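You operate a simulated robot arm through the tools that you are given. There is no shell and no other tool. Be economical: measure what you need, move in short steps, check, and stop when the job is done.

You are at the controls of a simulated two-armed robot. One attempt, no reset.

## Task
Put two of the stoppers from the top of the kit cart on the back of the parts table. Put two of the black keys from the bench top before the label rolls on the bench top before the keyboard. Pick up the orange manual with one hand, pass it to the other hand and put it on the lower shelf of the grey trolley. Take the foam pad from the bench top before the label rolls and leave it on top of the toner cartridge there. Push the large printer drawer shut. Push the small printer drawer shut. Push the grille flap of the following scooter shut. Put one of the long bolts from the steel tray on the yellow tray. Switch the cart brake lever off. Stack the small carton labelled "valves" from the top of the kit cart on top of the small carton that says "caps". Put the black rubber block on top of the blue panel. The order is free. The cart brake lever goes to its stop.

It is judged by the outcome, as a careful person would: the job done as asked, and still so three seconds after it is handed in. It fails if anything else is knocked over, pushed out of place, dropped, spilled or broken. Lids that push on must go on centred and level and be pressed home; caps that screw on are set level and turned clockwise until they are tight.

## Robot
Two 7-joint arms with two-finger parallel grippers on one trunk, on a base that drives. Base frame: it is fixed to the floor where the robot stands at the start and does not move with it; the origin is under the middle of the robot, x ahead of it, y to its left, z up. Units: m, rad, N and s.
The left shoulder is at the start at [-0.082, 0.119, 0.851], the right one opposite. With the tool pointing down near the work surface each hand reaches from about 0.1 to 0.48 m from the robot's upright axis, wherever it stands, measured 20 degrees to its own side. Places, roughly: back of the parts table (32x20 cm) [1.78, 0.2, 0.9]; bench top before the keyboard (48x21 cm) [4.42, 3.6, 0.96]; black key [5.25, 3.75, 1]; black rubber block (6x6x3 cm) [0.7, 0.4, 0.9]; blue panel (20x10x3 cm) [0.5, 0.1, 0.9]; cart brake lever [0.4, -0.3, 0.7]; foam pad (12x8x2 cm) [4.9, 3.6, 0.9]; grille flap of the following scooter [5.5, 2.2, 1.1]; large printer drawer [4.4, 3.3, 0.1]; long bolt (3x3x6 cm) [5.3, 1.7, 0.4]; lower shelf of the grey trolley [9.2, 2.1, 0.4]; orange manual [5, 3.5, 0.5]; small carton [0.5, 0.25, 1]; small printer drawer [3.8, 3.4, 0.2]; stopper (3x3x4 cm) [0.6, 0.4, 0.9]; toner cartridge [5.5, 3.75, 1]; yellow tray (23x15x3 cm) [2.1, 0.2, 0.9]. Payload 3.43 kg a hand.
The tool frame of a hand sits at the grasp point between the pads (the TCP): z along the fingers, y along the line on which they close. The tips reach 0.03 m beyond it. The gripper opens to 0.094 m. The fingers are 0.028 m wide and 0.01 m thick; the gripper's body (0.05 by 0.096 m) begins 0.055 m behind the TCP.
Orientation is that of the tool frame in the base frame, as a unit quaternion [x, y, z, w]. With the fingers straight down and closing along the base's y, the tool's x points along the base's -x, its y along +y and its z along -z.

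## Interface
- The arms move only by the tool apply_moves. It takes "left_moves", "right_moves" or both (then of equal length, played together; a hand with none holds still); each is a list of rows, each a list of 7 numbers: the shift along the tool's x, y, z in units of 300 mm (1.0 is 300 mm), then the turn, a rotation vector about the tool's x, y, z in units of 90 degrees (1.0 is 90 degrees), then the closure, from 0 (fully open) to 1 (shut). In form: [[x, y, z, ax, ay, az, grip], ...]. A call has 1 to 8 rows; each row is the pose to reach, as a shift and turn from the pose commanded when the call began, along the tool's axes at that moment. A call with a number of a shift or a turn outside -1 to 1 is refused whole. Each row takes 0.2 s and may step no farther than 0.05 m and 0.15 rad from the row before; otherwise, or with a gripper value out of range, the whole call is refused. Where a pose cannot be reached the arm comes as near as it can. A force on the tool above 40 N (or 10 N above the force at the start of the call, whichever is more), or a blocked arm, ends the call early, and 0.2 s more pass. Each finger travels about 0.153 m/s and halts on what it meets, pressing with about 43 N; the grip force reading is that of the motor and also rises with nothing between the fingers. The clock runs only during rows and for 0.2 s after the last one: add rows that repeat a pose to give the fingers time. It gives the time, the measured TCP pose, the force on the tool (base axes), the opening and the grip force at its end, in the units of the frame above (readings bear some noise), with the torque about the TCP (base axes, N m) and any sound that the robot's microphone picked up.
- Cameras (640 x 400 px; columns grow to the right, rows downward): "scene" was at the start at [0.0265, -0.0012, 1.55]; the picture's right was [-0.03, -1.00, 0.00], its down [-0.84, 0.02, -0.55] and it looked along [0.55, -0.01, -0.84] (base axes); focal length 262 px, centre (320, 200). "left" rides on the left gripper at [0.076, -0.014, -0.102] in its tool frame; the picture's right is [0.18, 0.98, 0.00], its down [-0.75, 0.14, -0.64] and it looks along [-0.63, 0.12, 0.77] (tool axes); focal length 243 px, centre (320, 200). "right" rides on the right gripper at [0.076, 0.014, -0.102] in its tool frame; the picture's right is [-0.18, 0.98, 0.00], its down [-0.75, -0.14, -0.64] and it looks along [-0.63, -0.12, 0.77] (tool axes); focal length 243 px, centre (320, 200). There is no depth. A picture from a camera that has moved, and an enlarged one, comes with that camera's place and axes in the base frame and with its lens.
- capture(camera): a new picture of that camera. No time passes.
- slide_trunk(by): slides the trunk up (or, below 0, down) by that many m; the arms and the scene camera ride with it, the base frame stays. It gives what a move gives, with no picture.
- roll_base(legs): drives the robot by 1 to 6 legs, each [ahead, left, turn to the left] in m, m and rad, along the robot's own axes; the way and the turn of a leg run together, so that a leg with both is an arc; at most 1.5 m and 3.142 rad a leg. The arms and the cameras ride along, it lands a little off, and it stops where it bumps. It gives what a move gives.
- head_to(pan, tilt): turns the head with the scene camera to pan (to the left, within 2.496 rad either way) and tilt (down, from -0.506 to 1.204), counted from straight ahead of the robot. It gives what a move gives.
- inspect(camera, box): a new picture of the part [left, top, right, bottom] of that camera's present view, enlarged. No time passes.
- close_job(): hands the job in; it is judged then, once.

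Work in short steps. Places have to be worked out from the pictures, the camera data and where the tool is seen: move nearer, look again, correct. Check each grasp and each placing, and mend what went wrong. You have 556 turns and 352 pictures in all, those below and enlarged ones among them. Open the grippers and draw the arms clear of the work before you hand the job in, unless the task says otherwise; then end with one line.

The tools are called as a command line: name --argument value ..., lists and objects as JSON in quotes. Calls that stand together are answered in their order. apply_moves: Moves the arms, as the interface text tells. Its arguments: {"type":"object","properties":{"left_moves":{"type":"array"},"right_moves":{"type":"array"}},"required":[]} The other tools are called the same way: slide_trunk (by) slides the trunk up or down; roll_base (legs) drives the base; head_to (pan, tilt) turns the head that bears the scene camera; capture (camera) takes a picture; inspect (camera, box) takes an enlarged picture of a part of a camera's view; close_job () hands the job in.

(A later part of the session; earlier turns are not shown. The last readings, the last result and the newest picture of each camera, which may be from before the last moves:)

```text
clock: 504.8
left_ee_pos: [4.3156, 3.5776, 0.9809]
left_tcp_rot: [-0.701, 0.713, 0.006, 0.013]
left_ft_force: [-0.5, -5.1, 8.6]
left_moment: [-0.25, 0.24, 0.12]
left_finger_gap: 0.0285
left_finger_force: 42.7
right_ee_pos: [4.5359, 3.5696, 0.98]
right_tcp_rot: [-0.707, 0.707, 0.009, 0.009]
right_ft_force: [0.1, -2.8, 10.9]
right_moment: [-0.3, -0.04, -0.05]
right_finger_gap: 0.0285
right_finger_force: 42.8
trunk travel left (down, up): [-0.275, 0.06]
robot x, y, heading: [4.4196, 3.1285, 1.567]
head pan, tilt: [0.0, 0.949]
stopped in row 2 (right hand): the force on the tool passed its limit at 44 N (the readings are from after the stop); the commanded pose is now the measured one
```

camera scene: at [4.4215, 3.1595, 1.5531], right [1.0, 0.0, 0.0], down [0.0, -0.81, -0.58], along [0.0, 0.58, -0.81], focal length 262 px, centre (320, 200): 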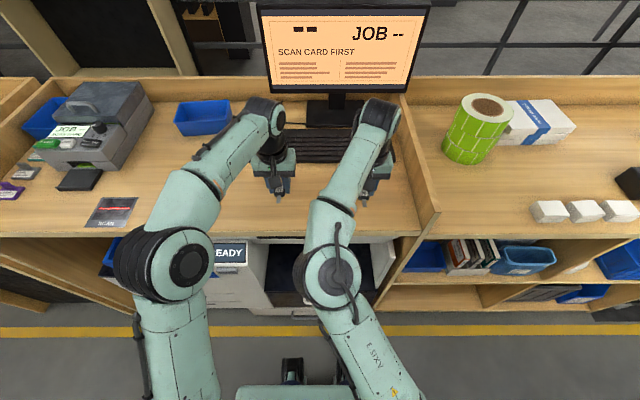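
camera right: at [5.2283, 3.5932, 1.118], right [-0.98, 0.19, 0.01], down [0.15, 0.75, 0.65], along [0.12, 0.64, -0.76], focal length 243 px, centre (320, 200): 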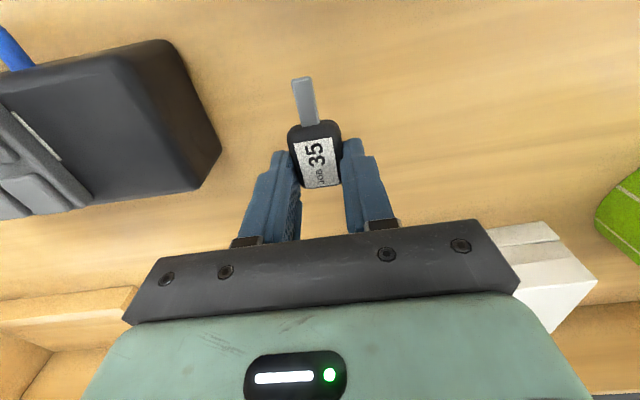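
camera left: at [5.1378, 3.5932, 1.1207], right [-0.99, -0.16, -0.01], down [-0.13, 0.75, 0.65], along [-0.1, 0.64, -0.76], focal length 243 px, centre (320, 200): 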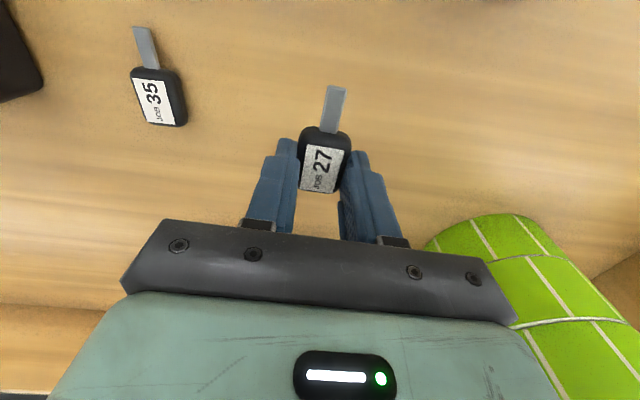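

Contact on this slightly higher bench (≈0.95). I release both keys and rise.

apply_moves --left_moves '[[0, 0, -0.002, 0, 0, 0, 0.5], [0, 0, -0.002, 0, 0, 0, 0.3], [0, 0, -0.1, 0, 0, 0, 0.3], [0, 0, -0.25, 0, 0, 0, 0.3], [0, 0, -0.4, 0, 0, 0, 0.3]]' --right_moves '[[0, 0, -0.002, 0, 0, 0, 0.5], [0, 0, -0.002, 0, 0, 0, 0.3], [0, 0, -0.1, 0, 0, 0, 0.3], [0, 0, -0.25, 0, 0, 0, 0.3], [0, 0, -0.4, 0, 0, 0, 0.3]]'

capture --camera "left"

capture --camera "right"

```text
clock: 506.0
left_ee_pos: [4.3167, 3.5797, 1.0997]
left_tcp_rot: [-0.702, 0.712, 0.007, 0.01]
left_ft_force: [1.0, 0.4, -0.5]
left_moment: [0.0, 0.0, -0.02]
left_finger_gap: 0.0657
left_finger_force: 0.1
right_ee_pos: [4.5379, 3.5699, 1.0948]
right_tcp_rot: [-0.706, 0.708, 0.009, 0.007]
right_ft_force: [-0.2, 0.7, -0.6]
right_moment: [0.01, 0.0, 0.02]
right_finger_gap: 0.0657
right_finger_force: 0.0
trunk travel left (down, up): [-0.275, 0.06]
robot x, y, heading: [4.4228, 3.1283, 1.566]
head pan, tilt: [0.0, 0.949]
```

```text
140 pictures are left
camera left: at [4.3286, 3.5009, 1.2004], right [-0.99, -0.17, -0.01], down [-0.13, 0.74, 0.66], along [-0.1, 0.65, -0.75], focal length 243 px, centre (320, 200)
```

left: 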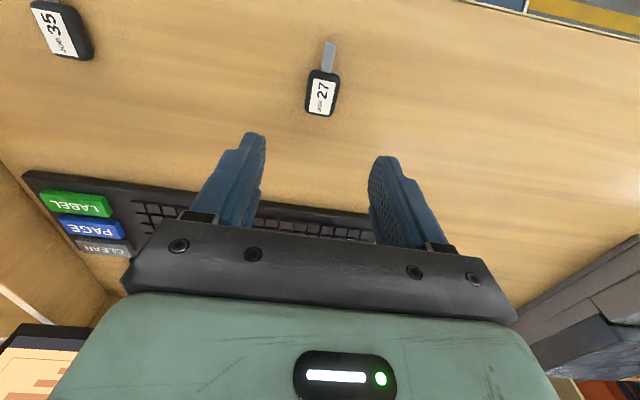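

```text
139 pictures are left
camera right: at [4.5238, 3.4907, 1.1966], right [-0.98, 0.19, 0.01], down [0.14, 0.74, 0.66], along [0.12, 0.65, -0.75], focal length 243 px, centre (320, 200)
```

right: 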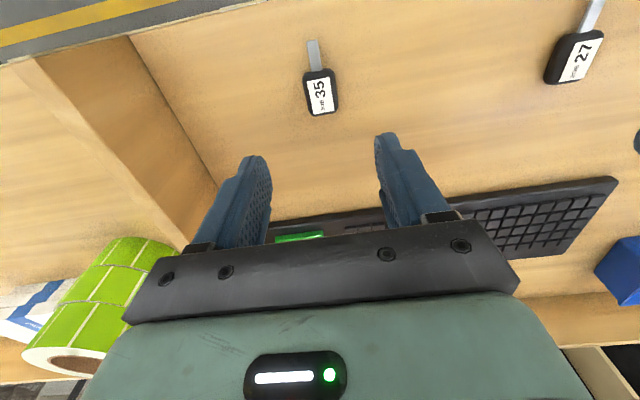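

Both keys lie before the keyboard. Now the orange manual: pull the hands in, back off, go to x≈5.11 and lower the trunk.

apply_moves --left_moves '[[0.12, 0, 0, 0, 0, 0, 0.3], [0.25, 0, 0, 0, 0, 0, 0.3], [0.38, 0, 0, 0, 0, 0, 0.3], [0.5, 0, 0, 0, 0, 0, 0.3]]' --right_moves '[[0.12, -0.05, 0, 0, 0, 0, 0.3], [0.25, -0.1, 0, 0, 0, 0, 0.3], [0.38, -0.2, 0, 0, 0, 0, 0.3], [0.5, -0.3, 0, 0, 0, 0, 0.3]]'

roll_base --legs '[[-0.2, 0, 0], [0, -0.69, 0]]'

slide_trunk --by -0.24

head_to --pan 0.1 --tilt 0.75

capture --camera "scene"

```text
clock: 507.0
left_ee_pos: [4.3137, 3.4255, 1.0965]
left_tcp_rot: [-0.701, 0.713, 0.007, 0.012]
left_ft_force: [0.4, 0.1, 0.4]
left_moment: [0.04, 0.0, -0.01]
left_finger_gap: 0.0657
left_finger_force: 0.1
right_ee_pos: [4.6275, 3.4208, 1.0931]
right_tcp_rot: [0.707, -0.707, -0.01, -0.009]
right_ft_force: [-0.5, 0.4, -0.1]
right_moment: [0.02, -0.02, 0.03]
right_finger_gap: 0.0658
right_finger_force: 0.1
trunk travel left (down, up): [-0.275, 0.06]
robot x, y, heading: [4.4211, 3.1293, 1.57]
head pan, tilt: [0.0, 0.949]
```

```text
clock: 514.7
left_ee_pos: [4.9982, 3.2227, 1.0951]
left_tcp_rot: [-0.703, 0.711, 0.006, 0.011]
left_ft_force: [0.7, 0.7, 0.4]
left_moment: [0.02, 0.02, -0.01]
left_finger_gap: 0.0655
left_finger_force: 0.0
right_ee_pos: [5.3105, 3.2213, 1.0932]
right_tcp_rot: [0.709, -0.705, -0.008, -0.008]
right_ft_force: [0.3, -1.0, 0.5]
right_moment: [-0.03, 0.03, 0.01]
right_finger_gap: 0.0656
right_finger_force: 0.1
trunk travel left (down, up): [-0.275, 0.06]
robot x, y, heading: [5.1044, 2.9235, 1.578]
head pan, tilt: [0.0, 0.949]
```

```text
clock: 517.2
left_ee_pos: [4.9973, 3.2234, 0.8565]
left_tcp_rot: [-0.703, 0.711, 0.007, 0.011]
left_ft_force: [0.6, 0.0, 0.0]
left_moment: [0.01, 0.01, 0.02]
left_finger_gap: 0.0656
left_finger_force: 0.0
right_ee_pos: [5.313, 3.2202, 0.8519]
right_tcp_rot: [0.71, -0.705, -0.009, -0.008]
right_ft_force: [0.6, -0.7, 1.6]
right_moment: [0.01, 0.0, 0.01]
right_finger_gap: 0.0657
right_finger_force: 0.0
trunk travel left (down, up): [-0.035, 0.3]
robot x, y, heading: [5.1044, 2.9249, 1.577]
head pan, tilt: [0.0, 0.949]
```

```text
clock: 517.9
left_ee_pos: [4.998, 3.223, 0.8558]
left_tcp_rot: [-0.704, 0.711, 0.006, 0.011]
left_ft_force: [0.1, -0.5, 0.8]
left_moment: [0.01, -0.01, 0.02]
left_finger_gap: 0.066
left_finger_force: 0.1
right_ee_pos: [5.312, 3.2212, 0.851]
right_tcp_rot: [0.709, -0.705, -0.009, -0.008]
right_ft_force: [-0.5, 0.0, 0.1]
right_moment: [-0.01, 0.03, -0.04]
right_finger_gap: 0.0658
right_finger_force: 0.1
trunk travel left (down, up): [-0.035, 0.3]
robot x, y, heading: [5.1078, 2.9271, 1.573]
head pan, tilt: [0.099, 0.75]
```

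```text
138 pictures are left
camera scene: at [5.0978, 3.0077, 1.3197], right [0.99, 0.1, 0.0], down [0.07, -0.68, -0.73], along [-0.07, 0.73, -0.68], focal length 262 px, centre (320, 200)
```

scene: 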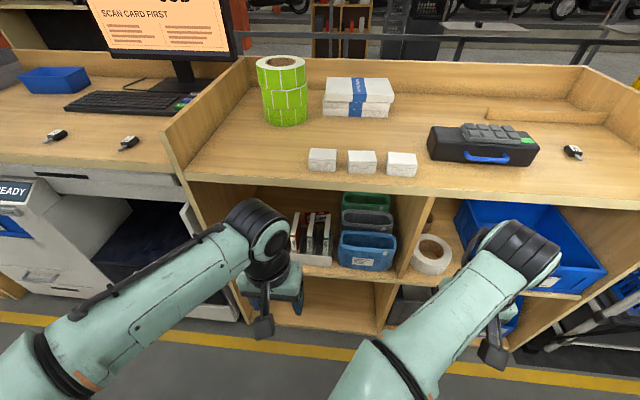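

I pitch the left hand forward toward horizontal while lowering it to the manual's height.

apply_moves --left_moves '[[-0.03, 0.016, 0.06, 0, -0.095, 0, 0.3], [-0.06, 0.032, 0.12, 0, -0.19, 0, 0.3], [-0.09, 0.048, 0.18, 0, -0.285, 0, 0.3], [-0.12, 0.065, 0.24, 0, -0.38, 0, 0.3], [-0.15, 0.08, 0.3, 0, -0.475, 0, 0.3], [-0.18, 0.1, 0.36, 0, -0.57, 0, 0.3], [-0.21, 0.115, 0.42, 0, -0.665, 0, 0.3], [-0.24, 0.13, 0.48, 0, -0.76, 0, 0.3]]'

capture --camera "left"

capture --camera "scene"

```text
clock: 519.7
left_ee_pos: [4.9622, 3.2991, 0.713]
left_tcp_rot: [-0.578, 0.581, 0.4, 0.409]
left_ft_force: [-1.0, 0.4, -0.1]
left_moment: [-0.04, 0.03, 0.0]
left_finger_gap: 0.0658
left_finger_force: 0.0
right_ee_pos: [5.3118, 3.2202, 0.852]
right_tcp_rot: [0.709, -0.705, -0.008, -0.008]
right_ft_force: [-0.8, 0.0, -0.5]
right_moment: [-0.01, 0.03, -0.03]
right_finger_gap: 0.0657
right_finger_force: 0.0
trunk travel left (down, up): [-0.035, 0.3]
robot x, y, heading: [5.1028, 2.9267, 1.572]
head pan, tilt: [0.099, 0.75]
```

```text
137 pictures are left
camera left: at [4.9747, 3.1759, 0.6769], right [-0.98, -0.05, -0.18], down [-0.15, -0.34, 0.93], along [-0.11, 0.94, 0.33], focal length 243 px, centre (320, 200)
```

left: 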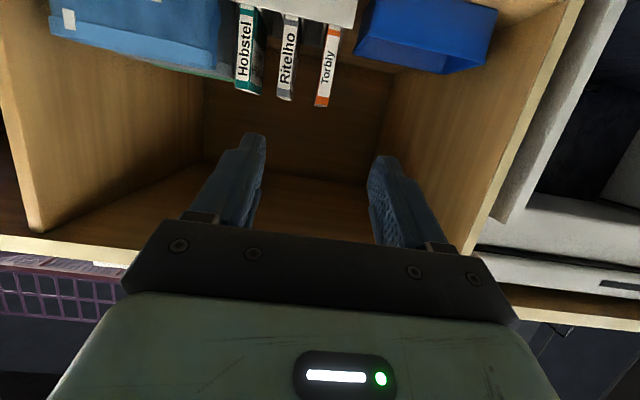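

```text
136 pictures are left
camera scene: at [5.0978, 3.0081, 1.3197], right [0.99, 0.1, 0.0], down [0.07, -0.68, -0.73], along [-0.07, 0.73, -0.68], focal length 262 px, centre (320, 200)
```

scene: 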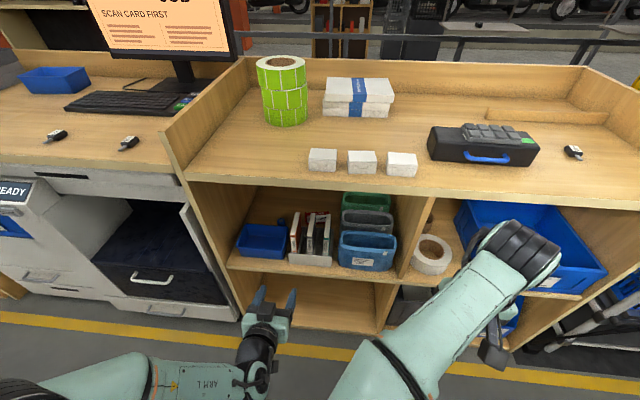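

inspect --camera "scene" --box '[250, 190, 378, 270]'

inspect --camera "left" --box '[220, 0, 412, 120]'

```text
5.00 times, centred on (314, 230) of scene
camera zoom: at [5.0978, 3.0081, 1.3197], right [0.99, 0.1, 0.0], down [0.07, -0.68, -0.73], along [-0.07, 0.73, -0.68], focal length 1310 px, centre (350, 50)
```

zoom: 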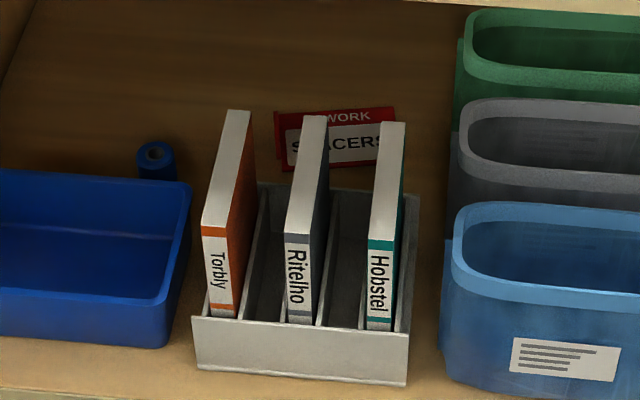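

```text
3.33 times, centred on (316, 60) of left
camera zoom: at [4.9747, 3.1759, 0.6769], right [-0.98, -0.05, -0.18], down [-0.15, -0.34, 0.93], along [-0.11, 0.94, 0.33], focal length 809 px, centre (333, 667)
```

zoom: 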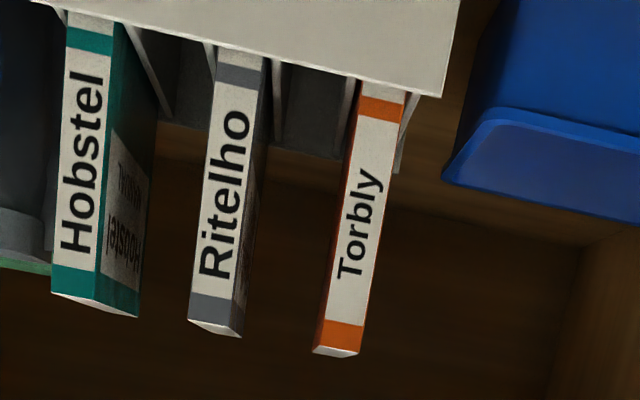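

The "Torbly" manual has orange covers: spine front top at (4.958, 3.537, 0.663), 2 cm thick, dividers low in front. I finish pitching to horizontal.

apply_moves --left_moves '[[0, 0, 0, 0, -0.08, 0, 0.5], [0, 0, 0, 0, -0.16, 0, 0.52], [0, 0, 0, 0, -0.23, 0, 0.52]]'

capture --camera "left"

```text
clock: 520.5
left_ee_pos: [4.9883, 3.3027, 0.7233]
left_tcp_rot: [0.546, -0.515, -0.458, -0.475]
left_ft_force: [0.1, -0.5, 0.0]
left_moment: [0.0, 0.01, -0.04]
left_finger_gap: 0.045
left_finger_force: 0.0
left hand out of reach, approached as far as the arm can: row 1, 2, 3
right_ee_pos: [5.313, 3.2206, 0.8515]
right_tcp_rot: [0.709, -0.705, -0.009, -0.008]
right_ft_force: [0.0, 0.5, -0.2]
right_moment: [0.02, -0.01, 0.0]
right_finger_gap: 0.0658
right_finger_force: 0.2
trunk travel left (down, up): [-0.035, 0.3]
robot x, y, heading: [5.1055, 2.9278, 1.574]
head pan, tilt: [0.099, 0.75]
```

```text
133 pictures are left
camera left: at [5.008, 3.1921, 0.6629], right [-0.97, -0.04, -0.23], down [-0.17, -0.54, 0.82], along [-0.16, 0.84, 0.52], focal length 243 px, centre (320, 200)
```

left: 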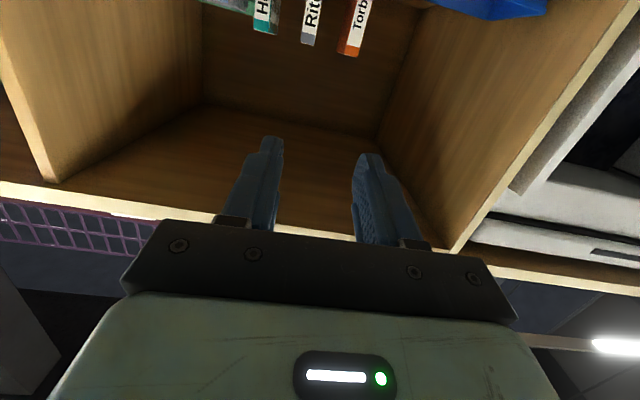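

The hand is about 7° below horizontal, good enough. I extend it and align x and z with the spine.

apply_moves --left_moves '[[0.067, 0.035, 0.121, 0, 0, 0, 0.52], [0.133, 0.07, 0.242, 0, 0, 0, 0.52], [0.2, 0.106, 0.363, 0, 0, 0, 0.52]]'

capture --camera "left"

inspect --camera "scene" --box '[220, 190, 380, 290]'

```text
clock: 521.3
left_ee_pos: [5.004, 3.4011, 0.6595]
left_tcp_rot: [0.555, -0.509, -0.466, -0.465]
left_ft_force: [-0.1, -0.3, -0.1]
left_moment: [-0.02, 0.0, 0.01]
left_finger_gap: 0.045
left_finger_force: 0.0
left hand out of reach, approached as far as the arm can: row 1, 2, 3
right_ee_pos: [5.3109, 3.2205, 0.8521]
right_tcp_rot: [0.709, -0.705, -0.008, -0.007]
right_ft_force: [0.8, -0.2, 0.2]
right_moment: [0.02, -0.01, -0.01]
right_finger_gap: 0.0657
right_finger_force: 0.1
trunk travel left (down, up): [-0.035, 0.3]
robot x, y, heading: [5.1054, 2.9264, 1.573]
head pan, tilt: [0.099, 0.75]
```

```text
132 pictures are left
camera left: at [5.0252, 3.2901, 0.5987], right [-0.97, -0.07, -0.22], down [-0.15, -0.54, 0.83], along [-0.18, 0.84, 0.52], focal length 243 px, centre (320, 200)
```

left: 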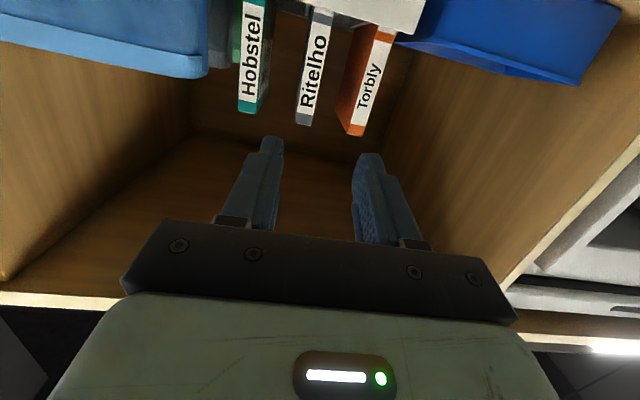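

```text
4.00 times, centred on (300, 240) of scene
camera zoom: at [5.0976, 3.008, 1.3197], right [0.99, 0.1, 0.0], down [0.07, -0.68, -0.73], along [-0.07, 0.73, -0.68], focal length 1048 px, centre (400, 40)
```

zoom: 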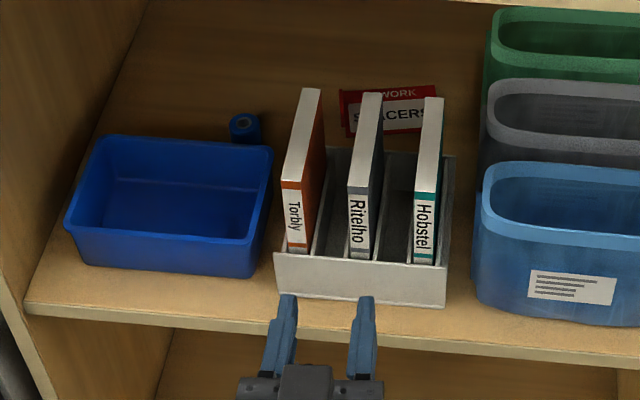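

The arm is limited, but the orientation is good; I use base and trunk to align: 4.6 cm left and 1 cm down.

slide_trunk --by -0.012

roll_base --legs '[[0, 0.048, 0]]'

capture --camera "left"

inspect --camera "scene" --box '[240, 200, 400, 300]'

```text
clock: 521.9
left_ee_pos: [5.0033, 3.4031, 0.6479]
left_tcp_rot: [0.555, -0.51, -0.465, -0.464]
left_ft_force: [1.0, 0.1, 0.0]
left_moment: [-0.03, 0.01, 0.03]
left_finger_gap: 0.0447
left_finger_force: 0.0
right_ee_pos: [5.3132, 3.2204, 0.8408]
right_tcp_rot: [0.709, -0.705, -0.01, -0.007]
right_ft_force: [0.5, 0.0, -0.3]
right_moment: [0.01, 0.01, 0.0]
right_finger_gap: 0.0657
right_finger_force: 0.0
trunk travel left (down, up): [-0.023, 0.312]
robot x, y, heading: [5.1075, 2.9237, 1.572]
head pan, tilt: [0.099, 0.75]
```

```text
clock: 523.0
left_ee_pos: [4.9561, 3.4027, 0.6473]
left_tcp_rot: [0.555, -0.511, -0.464, -0.465]
left_ft_force: [-0.2, 0.6, 0.1]
left_moment: [0.0, -0.01, -0.01]
left_finger_gap: 0.0452
left_finger_force: 0.1
right_ee_pos: [5.2657, 3.2194, 0.8407]
right_tcp_rot: [0.708, -0.706, -0.007, -0.009]
right_ft_force: [0.1, -0.2, -0.8]
right_moment: [0.04, -0.02, 0.01]
right_finger_gap: 0.066
right_finger_force: 0.1
trunk travel left (down, up): [-0.023, 0.312]
robot x, y, heading: [5.0644, 2.9276, 1.571]
head pan, tilt: [0.099, 0.75]
```

```text
130 pictures are left
camera left: at [4.9789, 3.2914, 0.5872], right [-0.97, -0.07, -0.22], down [-0.15, -0.54, 0.83], along [-0.18, 0.84, 0.51], focal length 243 px, centre (320, 200)
```

left: 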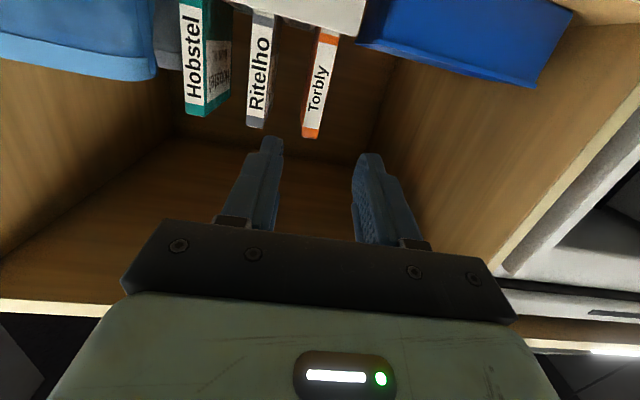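

```text
4.00 times, centred on (320, 250) of scene
camera zoom: at [5.0508, 3.0107, 1.3086], right [0.99, 0.1, 0.0], down [0.07, -0.68, -0.73], along [-0.07, 0.73, -0.68], focal length 1048 px, centre (320, 0)
```

zoom: 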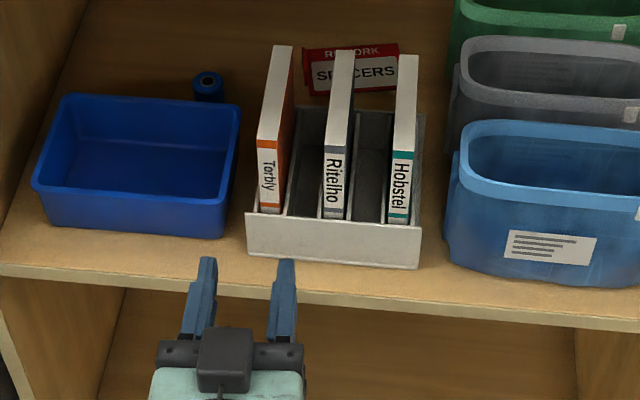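

Aligned. I drive ahead 9 cm and check.

roll_base --legs '[[0.09, 0, 0]]'

capture --camera "left"

inspect --camera "scene" --box '[240, 200, 400, 300]'

```text
clock: 524.1
left_ee_pos: [4.9571, 3.4937, 0.6472]
left_tcp_rot: [0.555, -0.511, -0.464, -0.464]
left_ft_force: [-0.2, -0.2, -0.8]
left_moment: [-0.01, -0.01, 0.0]
left_finger_gap: 0.0449
left_finger_force: 0.0
right_ee_pos: [5.2657, 3.3105, 0.8397]
right_tcp_rot: [0.708, -0.706, -0.007, -0.008]
right_ft_force: [0.5, 0.9, -0.5]
right_moment: [-0.04, -0.02, 0.02]
right_finger_gap: 0.0658
right_finger_force: 0.0
trunk travel left (down, up): [-0.023, 0.312]
robot x, y, heading: [5.0611, 3.0147, 1.57]
head pan, tilt: [0.099, 0.75]
```

```text
128 pictures are left
camera left: at [4.9791, 3.3826, 0.5871], right [-0.97, -0.07, -0.22], down [-0.15, -0.54, 0.83], along [-0.18, 0.84, 0.51], focal length 243 px, centre (320, 200)
```

left: 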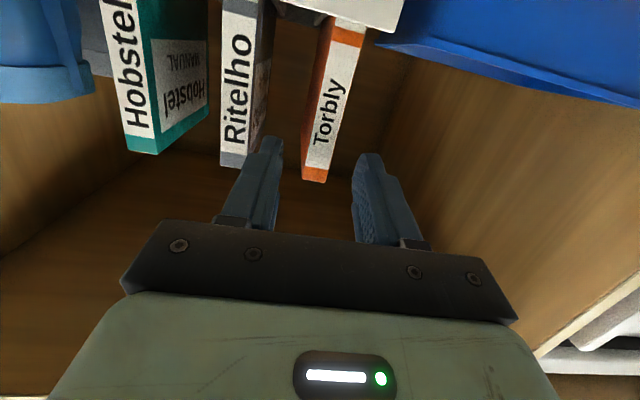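

```text
4.00 times, centred on (320, 250) of scene
camera zoom: at [5.051, 3.1022, 1.3086], right [0.99, 0.1, 0.0], down [0.07, -0.68, -0.73], along [-0.07, 0.73, -0.68], focal length 1048 px, centre (320, 0)
```

zoom: 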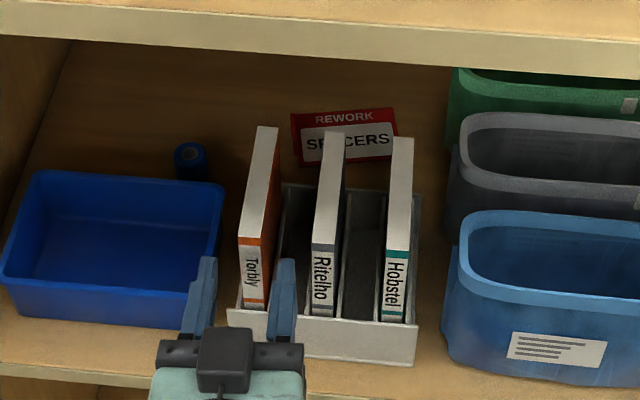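

Fingers straddle the orange manual's spine. I advance 5 cm more.

roll_base --legs '[[0.05, 0, 0]]'

capture --camera "left"

inspect --camera "scene" --box '[240, 200, 400, 300]'

```text
clock: 525.0
left_ee_pos: [4.9572, 3.5454, 0.6475]
left_tcp_rot: [0.555, -0.51, -0.465, -0.464]
left_ft_force: [0.8, 0.4, 0.2]
left_moment: [-0.03, -0.01, 0.0]
left_finger_gap: 0.045
left_finger_force: 0.1
right_ee_pos: [5.266, 3.3623, 0.8401]
right_tcp_rot: [0.708, -0.706, -0.008, -0.008]
right_ft_force: [-0.1, -0.1, 0.0]
right_moment: [-0.02, 0.0, 0.01]
right_finger_gap: 0.066
right_finger_force: 0.1
trunk travel left (down, up): [-0.023, 0.312]
robot x, y, heading: [5.0563, 3.0684, 1.572]
head pan, tilt: [0.099, 0.75]
```

```text
126 pictures are left
camera left: at [4.9792, 3.4339, 0.5871], right [-0.97, -0.07, -0.22], down [-0.15, -0.54, 0.83], along [-0.18, 0.84, 0.51], focal length 243 px, centre (320, 200)
```

left: 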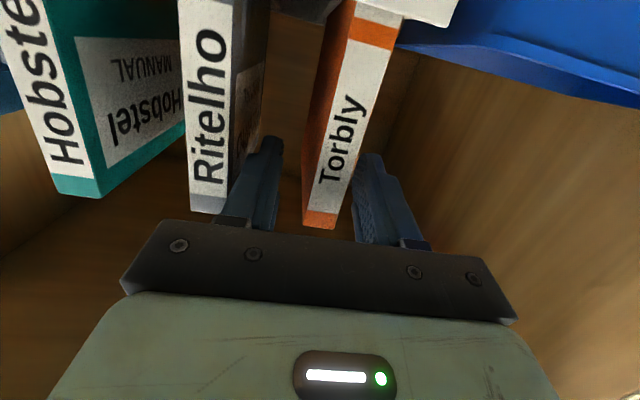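

```text
4.00 times, centred on (320, 250) of scene
camera zoom: at [5.051, 3.1535, 1.3086], right [0.99, 0.1, 0.0], down [0.07, -0.68, -0.73], along [-0.07, 0.73, -0.68], focal length 1048 px, centre (320, 0)
```

zoom: 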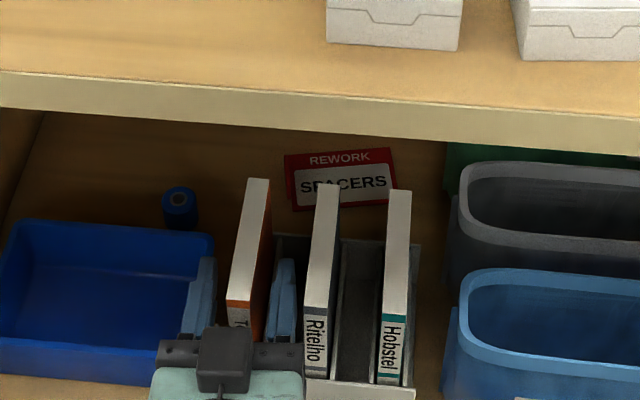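

The fingers are well past the spine on both sides of the orange manual only. I close.

apply_moves --left_moves '[[0, 0, 0, 0, 0, 0, 1], [0, 0, 0, 0, 0, 0, 1], [0, 0, 0, 0, 0, 0, 1]]'

slide_trunk --by 0.03

capture --camera "left"

inspect --camera "scene" --box '[240, 200, 400, 300]'

```text
clock: 525.8
left_ee_pos: [4.9555, 3.5449, 0.6476]
left_tcp_rot: [0.554, -0.511, -0.465, -0.464]
left_ft_force: [-8.1, -1.7, 2.8]
left_moment: [-0.14, 1.11, -0.28]
left_finger_gap: 0.0213
left_finger_force: 43.6
right_ee_pos: [5.2655, 3.3608, 0.8398]
right_tcp_rot: [0.708, -0.706, -0.008, -0.008]
right_ft_force: [0.2, 0.2, -0.3]
right_moment: [0.02, -0.01, 0.01]
right_finger_gap: 0.0659
right_finger_force: 0.0
trunk travel left (down, up): [-0.023, 0.312]
robot x, y, heading: [5.0609, 3.07, 1.567]
head pan, tilt: [0.099, 0.75]
```

```text
clock: 526.6
left_ee_pos: [4.9572, 3.5451, 0.6776]
left_tcp_rot: [0.555, -0.509, -0.466, -0.464]
left_ft_force: [-9.7, -2.8, 1.4]
left_moment: [-0.37, 1.15, -0.18]
left_finger_gap: 0.0214
left_finger_force: 43.9
right_ee_pos: [5.2652, 3.3618, 0.8695]
right_tcp_rot: [0.708, -0.706, -0.009, -0.008]
right_ft_force: [0.2, -0.1, -0.2]
right_moment: [-0.01, 0.03, 0.01]
right_finger_gap: 0.0656
right_finger_force: 0.1
trunk travel left (down, up): [-0.053, 0.282]
robot x, y, heading: [5.06, 3.0691, 1.575]
head pan, tilt: [0.099, 0.75]
```

```text
124 pictures are left
camera left: at [4.9787, 3.4339, 0.6177], right [-0.97, -0.07, -0.22], down [-0.15, -0.54, 0.83], along [-0.18, 0.84, 0.52], focal length 243 px, centre (320, 200)
```

left: 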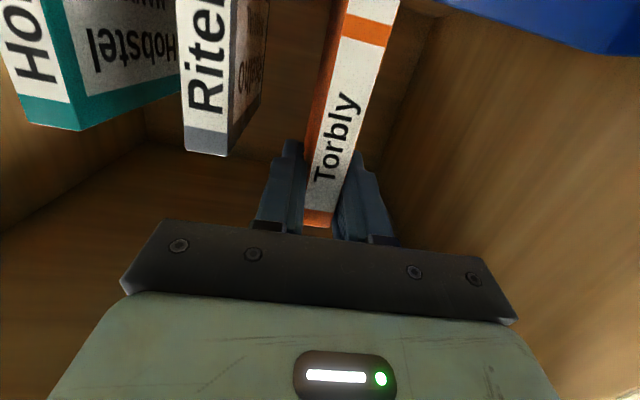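

```text
4.00 times, centred on (320, 250) of scene
camera zoom: at [5.0504, 3.1437, 1.3383], right [0.99, 0.1, 0.0], down [0.07, -0.68, -0.73], along [-0.07, 0.73, -0.68], focal length 1048 px, centre (320, 0)
```

zoom: 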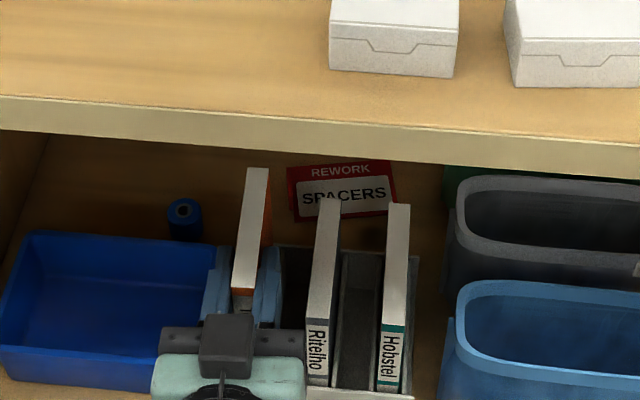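

The manual lifts with the hand. I raise it 7 cm more to clear the holder, then pull it out.

slide_trunk --by 0.07

inspect --camera "left" --box '[160, 0, 480, 200]'

```text
clock: 527.7
left_ee_pos: [4.9568, 3.5454, 0.7487]
left_tcp_rot: [0.557, -0.509, -0.466, -0.462]
left_ft_force: [-1.1, 0.6, -1.0]
left_moment: [-0.06, -0.03, -0.01]
left_finger_gap: 0.0208
left_finger_force: 42.9
right_ee_pos: [5.2658, 3.3628, 0.9406]
right_tcp_rot: [0.708, -0.706, -0.007, -0.007]
right_ft_force: [-0.8, 0.3, -0.1]
right_moment: [0.02, 0.03, 0.02]
right_finger_gap: 0.0656
right_finger_force: 0.0
trunk travel left (down, up): [-0.123, 0.212]
robot x, y, heading: [5.0603, 3.0667, 1.575]
head pan, tilt: [0.099, 0.75]
```

```text
2.00 times, centred on (320, 100) of left
camera zoom: at [4.9802, 3.4337, 0.687], right [-0.97, -0.07, -0.22], down [-0.15, -0.54, 0.83], along [-0.18, 0.84, 0.51], focal length 485 px, centre (320, 400)
```

zoom: 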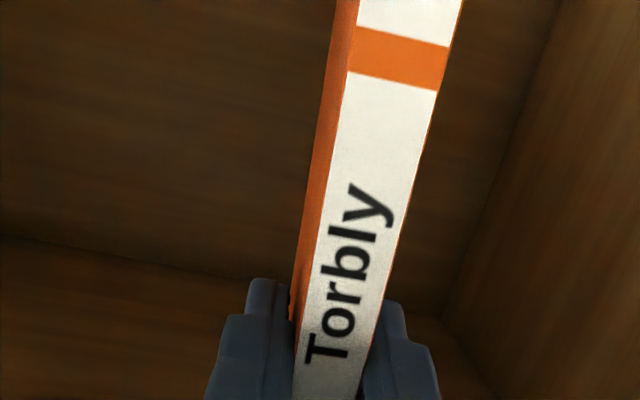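

Clear of the holder. I back out.

roll_base --legs '[[-0.25, 0, 0]]'

capture --camera "scene"

capture --camera "left"

```text
clock: 529.5
left_ee_pos: [4.9566, 3.3002, 0.7475]
left_tcp_rot: [0.557, -0.508, -0.468, -0.462]
left_ft_force: [0.8, -0.5, -2.0]
left_moment: [-0.07, -0.03, 0.03]
left_finger_gap: 0.0206
left_finger_force: 43.0
right_ee_pos: [5.2643, 3.1187, 0.9403]
right_tcp_rot: [0.711, -0.703, -0.009, -0.009]
right_ft_force: [0.3, -0.4, 1.4]
right_moment: [0.02, 0.02, 0.02]
right_finger_gap: 0.0659
right_finger_force: 0.1
trunk travel left (down, up): [-0.123, 0.212]
robot x, y, heading: [5.0603, 2.8229, 1.577]
head pan, tilt: [0.099, 0.75]
```

```text
121 pictures are left
camera scene: at [5.0516, 2.8758, 1.4159], right [0.99, 0.11, 0.0], down [0.07, -0.68, -0.73], along [-0.08, 0.73, -0.68], focal length 262 px, centre (320, 200)
```

scene: 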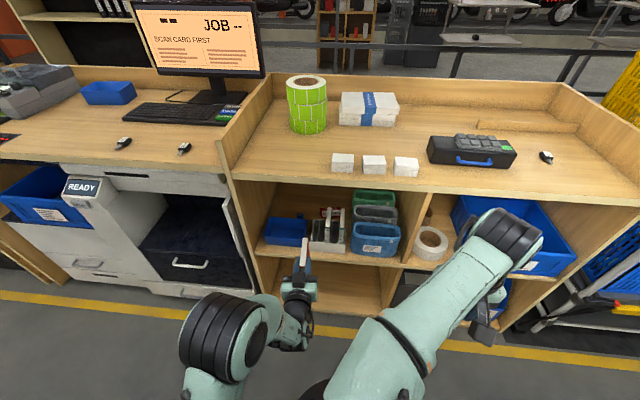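

```text
120 pictures are left
camera left: at [4.9783, 3.1887, 0.6875], right [-0.97, -0.08, -0.22], down [-0.14, -0.54, 0.83], along [-0.19, 0.84, 0.51], focal length 243 px, centre (320, 200)
```

left: 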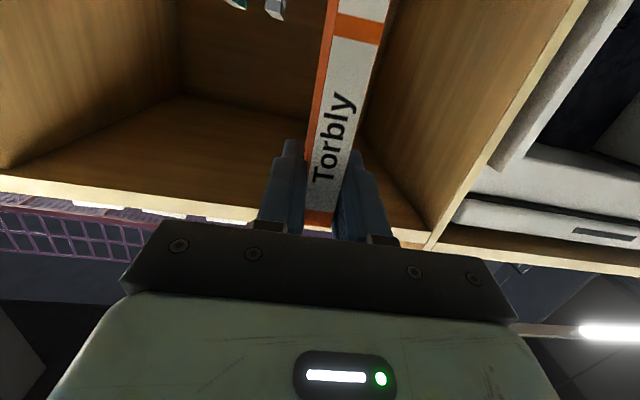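

The manual is held by its spine. For the handover I bring it nearer to the robot's middle.

apply_moves --left_moves '[[-0.02, -0.077, -0.084, 0, 0, 0, 1], [-0.04, -0.153, -0.169, 0, 0, 0, 1], [-0.06, -0.23, -0.253, 0, 0, 0, 1]]'

capture --camera "scene"

capture --camera "right"

```text
clock: 530.3
left_ee_pos: [5.0283, 3.2327, 0.7788]
left_tcp_rot: [0.557, -0.508, -0.468, -0.461]
left_ft_force: [-0.8, 0.1, -0.7]
left_moment: [-0.09, -0.01, -0.02]
left_finger_gap: 0.0207
left_finger_force: 43.4
right_ee_pos: [5.2655, 3.1194, 0.9404]
right_tcp_rot: [0.711, -0.703, -0.009, -0.008]
right_ft_force: [-0.8, -0.1, 0.7]
right_moment: [0.02, 0.02, -0.01]
right_finger_gap: 0.066
right_finger_force: 0.1
trunk travel left (down, up): [-0.123, 0.212]
robot x, y, heading: [5.0608, 2.8189, 1.576]
head pan, tilt: [0.099, 0.75]
```

```text
119 pictures are left
camera scene: at [5.0519, 2.8763, 1.4159], right [0.99, 0.11, 0.0], down [0.07, -0.68, -0.73], along [-0.08, 0.73, -0.68], focal length 262 px, centre (320, 200)
```

scene: 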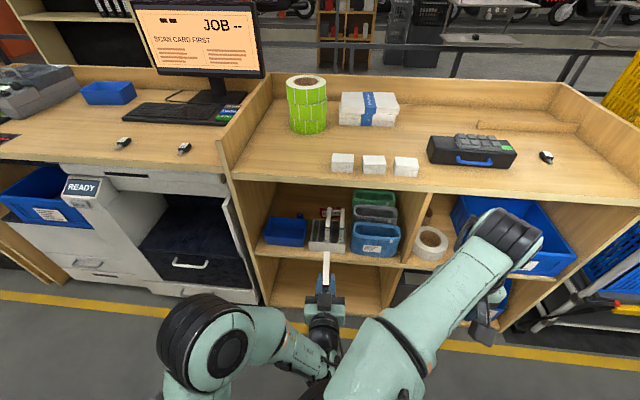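

```text
118 pictures are left
camera right: at [5.2512, 3.0408, 1.0411], right [-0.98, 0.17, 0.01], down [0.13, 0.74, 0.66], along [0.11, 0.65, -0.75], focal length 243 px, centre (320, 200)
```

right: 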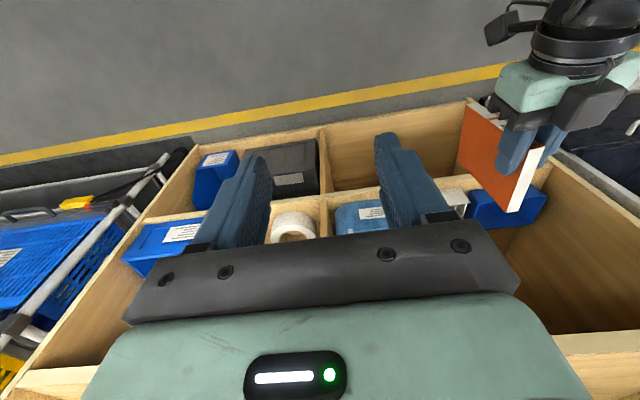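

The right camera sees the manual's orange cover; its top edge is at z≈0.794. I bring the right hand above the far half of its top edge.

apply_moves --right_moves '[[-0.085, 0.112, 0, 0, 0.015, 0, 0.3], [-0.17, 0.225, 0, 0, 0.015, 0, 0.3], [-0.255, 0.338, 0, 0, 0.015, 0, 0.3], [-0.34, 0.45, 0, 0, 0.015, 0, 0.3], [-0.425, 0.563, 0, 0, 0.015, 0, 0.3], [-0.51, 0.675, 0, 0, 0.015, 0, 0.3], [-0.6, 0.79, 0, 0, 0.015, 0, 0.3]]'

capture --camera "right"

capture --camera "scene"

```text
clock: 531.9
left_ee_pos: [5.0289, 3.2327, 0.7785]
left_tcp_rot: [0.558, -0.508, -0.467, -0.461]
left_ft_force: [0.2, -0.7, -1.9]
left_moment: [-0.06, -0.02, 0.0]
left_finger_gap: 0.0212
left_finger_force: 43.3
right_ee_pos: [5.0752, 3.2607, 0.9193]
right_tcp_rot: [0.711, -0.703, -0.001, -0.001]
right_ft_force: [0.4, -0.4, -0.1]
right_moment: [0.03, 0.01, 0.02]
right_finger_gap: 0.0658
right_finger_force: 0.1
right hand out of reach, approached as far as the arm can: row 6, 7
trunk travel left (down, up): [-0.123, 0.212]
robot x, y, heading: [5.0598, 2.8242, 1.579]
head pan, tilt: [0.099, 0.75]
```

```text
117 pictures are left
camera right: at [5.0621, 3.1851, 1.021], right [-0.98, 0.17, 0.0], down [0.13, 0.75, 0.64], along [0.11, 0.63, -0.77], focal length 243 px, centre (320, 200)
```

right: 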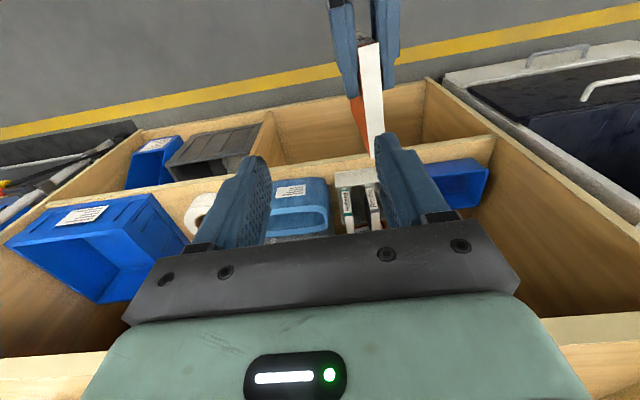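

```text
116 pictures are left
camera scene: at [5.0519, 2.8762, 1.4159], right [0.99, 0.11, 0.0], down [0.07, -0.68, -0.73], along [-0.08, 0.73, -0.68], focal length 262 px, centre (320, 200)
```

scene: 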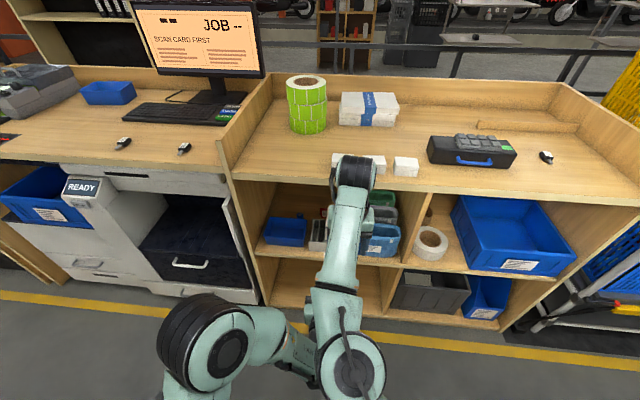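

The right arm stops ~4 cm short, so I bring the manual under it with the left.

apply_moves --left_moves '[[0.01, -0.08, -0.05, 0, 0, 0, 1], [0.02, -0.14, -0.1, 0, 0, 0, 1], [0.027, -0.2, -0.14, 0, 0, 0, 1]]'

capture --camera "right"

```text
clock: 532.9
left_ee_pos: [5.0597, 3.2015, 0.7706]
left_tcp_rot: [0.569, -0.498, -0.485, -0.44]
left_ft_force: [0.3, -0.1, -1.9]
left_moment: [-0.08, -0.01, 0.0]
left_finger_gap: 0.0208
left_finger_force: 43.3
right_ee_pos: [5.0897, 3.265, 0.9226]
right_tcp_rot: [-0.703, 0.711, 0.004, 0.001]
right_ft_force: [0.2, -0.6, 0.9]
right_moment: [0.03, 0.0, -0.02]
right_finger_gap: 0.0657
right_finger_force: 0.0
trunk travel left (down, up): [-0.123, 0.212]
robot x, y, heading: [5.0584, 2.8232, 1.58]
head pan, tilt: [0.099, 0.75]
stopped in row 3 (left hand): the arm was blocked; the commanded pose is now the measured one
```

```text
115 pictures are left
camera right: at [5.0742, 3.1886, 1.0242], right [-0.98, 0.2, 0.01], down [0.15, 0.75, 0.65], along [0.12, 0.63, -0.76], focal length 243 px, centre (320, 200)
```

right: 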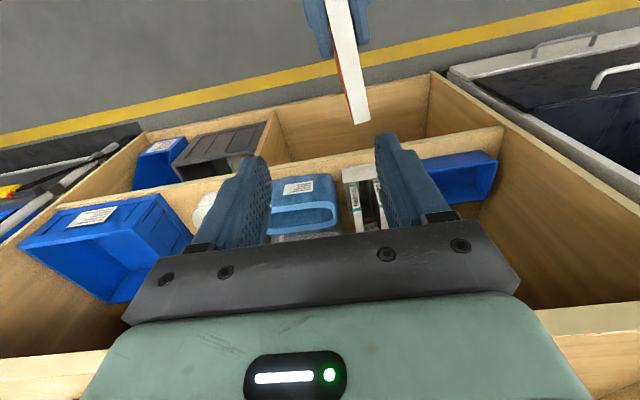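

The arms touched slightly. I lower the right hand to just above the manual's top edge, where its reach is better, then shift left.

apply_moves --right_moves '[[0, 0, 0.1, 0, 0, 0, 0.3], [0, 0, 0.2, 0, 0, 0, 0.3], [0, 0, 0.27, 0, 0, 0, 0.3], [0, 0.06, 0.27, 0, 0, 0, 0.3], [0, 0.12, 0.27, 0, 0, 0, 0.3]]'

capture --camera "right"

```text
clock: 533.8
left_ee_pos: [4.9863, 3.2153, 0.7388]
left_tcp_rot: [0.604, -0.48, -0.515, -0.374]
left_ft_force: [1.1, 0.0, -1.3]
left_moment: [-0.08, -0.05, 0.01]
left_finger_gap: 0.0209
left_finger_force: 42.9
right_ee_pos: [5.0956, 3.2682, 0.8562]
right_tcp_rot: [-0.694, 0.72, 0.021, -0.001]
right_ft_force: [0.2, -0.3, 0.0]
right_moment: [0.01, -0.02, -0.02]
right_finger_gap: 0.0659
right_finger_force: 0.0
trunk travel left (down, up): [-0.123, 0.212]
robot x, y, heading: [5.0592, 2.8228, 1.577]
head pan, tilt: [0.099, 0.75]
stopped in row 4 (left hand): the arm was blocked; the commanded pose is now the measured one
```

```text
114 pictures are left
camera right: at [5.0812, 3.189, 0.9562], right [-0.98, 0.22, 0.04], down [0.19, 0.73, 0.66], along [0.12, 0.65, -0.75], focal length 243 px, centre (320, 200)
```

right: 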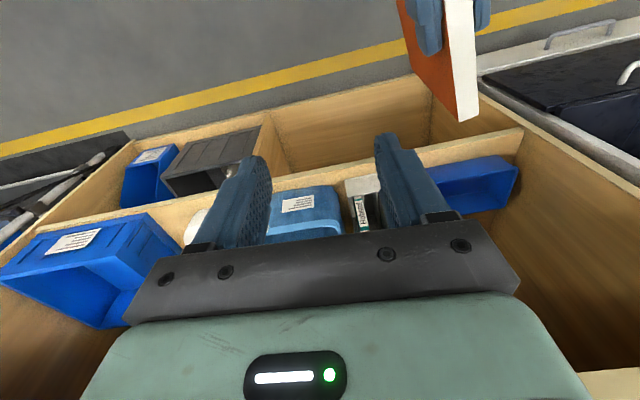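

The arms press on each other in this pose. I withdraw the right hand to its side and think of a roomier handover: manual held flat, right hand gripping its right edge.

apply_moves --right_moves '[[0, -0.1, -0.05, 0, 0, 0, 0.3], [0.05, -0.22, -0.1, 0, 0, 0, 0.3], [0.1, -0.35, -0.15, 0, 0, 0, 0.3], [0.15, -0.48, -0.15, 0, 0, 0, 0.3], [0.2, -0.6, -0.15, 0, 0, 0, 0.3]]'

capture --camera "scene"

```text
clock: 535.0
left_ee_pos: [4.9873, 3.2153, 0.7375]
left_tcp_rot: [0.604, -0.48, -0.515, -0.374]
left_ft_force: [1.1, -0.3, -1.7]
left_moment: [-0.05, -0.02, -0.01]
left_finger_gap: 0.0209
left_finger_force: 43.0
right_ee_pos: [5.2756, 3.1981, 0.8926]
right_tcp_rot: [-0.694, 0.719, 0.02, -0.002]
right_ft_force: [0.3, 0.3, 0.1]
right_moment: [0.02, 0.0, 0.02]
right_finger_gap: 0.0657
right_finger_force: 0.0
trunk travel left (down, up): [-0.123, 0.212]
robot x, y, heading: [5.0607, 2.8242, 1.576]
head pan, tilt: [0.099, 0.75]
```

```text
113 pictures are left
camera scene: at [5.0519, 2.8765, 1.4159], right [0.99, 0.11, 0.0], down [0.07, -0.68, -0.73], along [-0.08, 0.73, -0.68], focal length 262 px, centre (320, 200)
```

scene: 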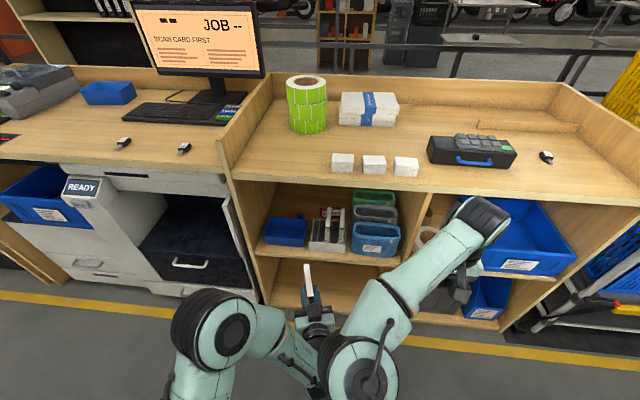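

I roll the left hand 90° so the manual lies flat with its lower edge toward the right.

apply_moves --left_moves '[[0, 0, 0.02, 0, 0, -0.095, 1], [0, 0, 0.04, 0, 0, -0.19, 1], [0, 0, 0.06, 0, 0, -0.285, 1], [0, 0, 0.08, 0, 0, -0.38, 1], [0, 0, 0.1, 0, 0, -0.475, 1], [0, 0, 0.12, 0, 0, -0.57, 1], [0, 0, 0.14, 0, 0, -0.665, 1], [0, 0, 0.14, 0, 0, -0.76, 1]]'

capture --camera "scene"

```text
clock: 536.8
left_ee_pos: [4.9808, 3.2626, 0.769]
left_tcp_rot: [0.776, -0.06, -0.217, -0.59]
left_ft_force: [1.0, -0.7, -1.1]
left_moment: [-0.09, 0.04, -0.05]
left_finger_gap: 0.0207
left_finger_force: 42.8
left hand out of reach, approached as far as the arm can: row 7, 8
right_ee_pos: [5.2728, 3.1993, 0.893]
right_tcp_rot: [-0.694, 0.72, 0.02, -0.002]
right_ft_force: [0.9, -0.1, -0.4]
right_moment: [-0.04, 0.0, 0.0]
right_finger_gap: 0.0659
right_finger_force: 0.0
trunk travel left (down, up): [-0.123, 0.212]
robot x, y, heading: [5.0581, 2.827, 1.576]
head pan, tilt: [0.099, 0.75]
```

```text
112 pictures are left
camera scene: at [5.0511, 2.8766, 1.4159], right [0.99, 0.11, 0.0], down [0.07, -0.68, -0.73], along [-0.08, 0.73, -0.68], focal length 262 px, centre (320, 200)
```

scene: 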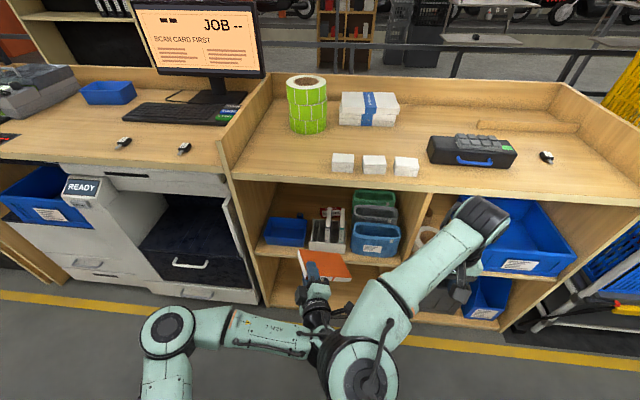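

The manual is nearly flat, cover up, still sloping 24° down to the right. I try to finish the roll while moving it a little ahead and up.

apply_moves --left_moves '[[0, -0.06, 0.06, 0, 0, -0.07, 1], [0, -0.12, 0.12, 0, 0, -0.14, 1], [0, -0.18, 0.18, 0, 0, -0.2, 1], [0, -0.2, 0.2, 0, 0, -0.26, 1]]'

capture --camera "right"

```text
clock: 537.8
left_ee_pos: [4.9802, 3.3418, 0.8524]
left_tcp_rot: [0.775, 0.095, -0.09, -0.618]
left_ft_force: [0.8, 0.4, -1.8]
left_moment: [-0.12, 0.1, -0.02]
left_finger_gap: 0.0212
left_finger_force: 43.2
left hand out of reach, approached as far as the arm can: row 1, 2, 3, 4
right_ee_pos: [5.2748, 3.1994, 0.8919]
right_tcp_rot: [-0.694, 0.72, 0.02, -0.002]
right_ft_force: [0.4, -0.8, -0.5]
right_moment: [0.02, 0.0, 0.01]
right_finger_gap: 0.0656
right_finger_force: 0.0
trunk travel left (down, up): [-0.123, 0.212]
robot x, y, heading: [5.0568, 2.8248, 1.578]
head pan, tilt: [0.099, 0.75]
```

```text
111 pictures are left
camera right: at [5.2601, 3.121, 0.9935], right [-0.98, 0.22, 0.04], down [0.19, 0.73, 0.66], along [0.12, 0.65, -0.75], focal length 243 px, centre (320, 200)
```

right: 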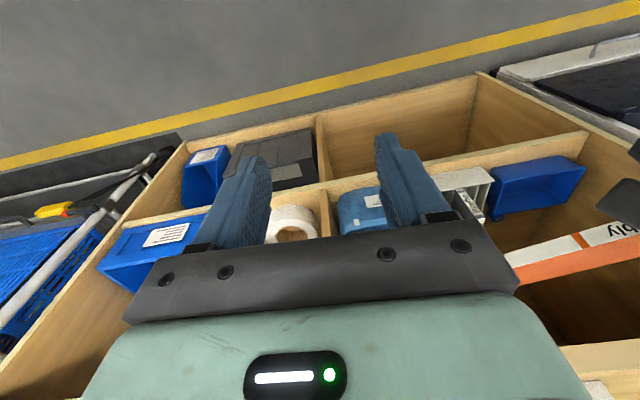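

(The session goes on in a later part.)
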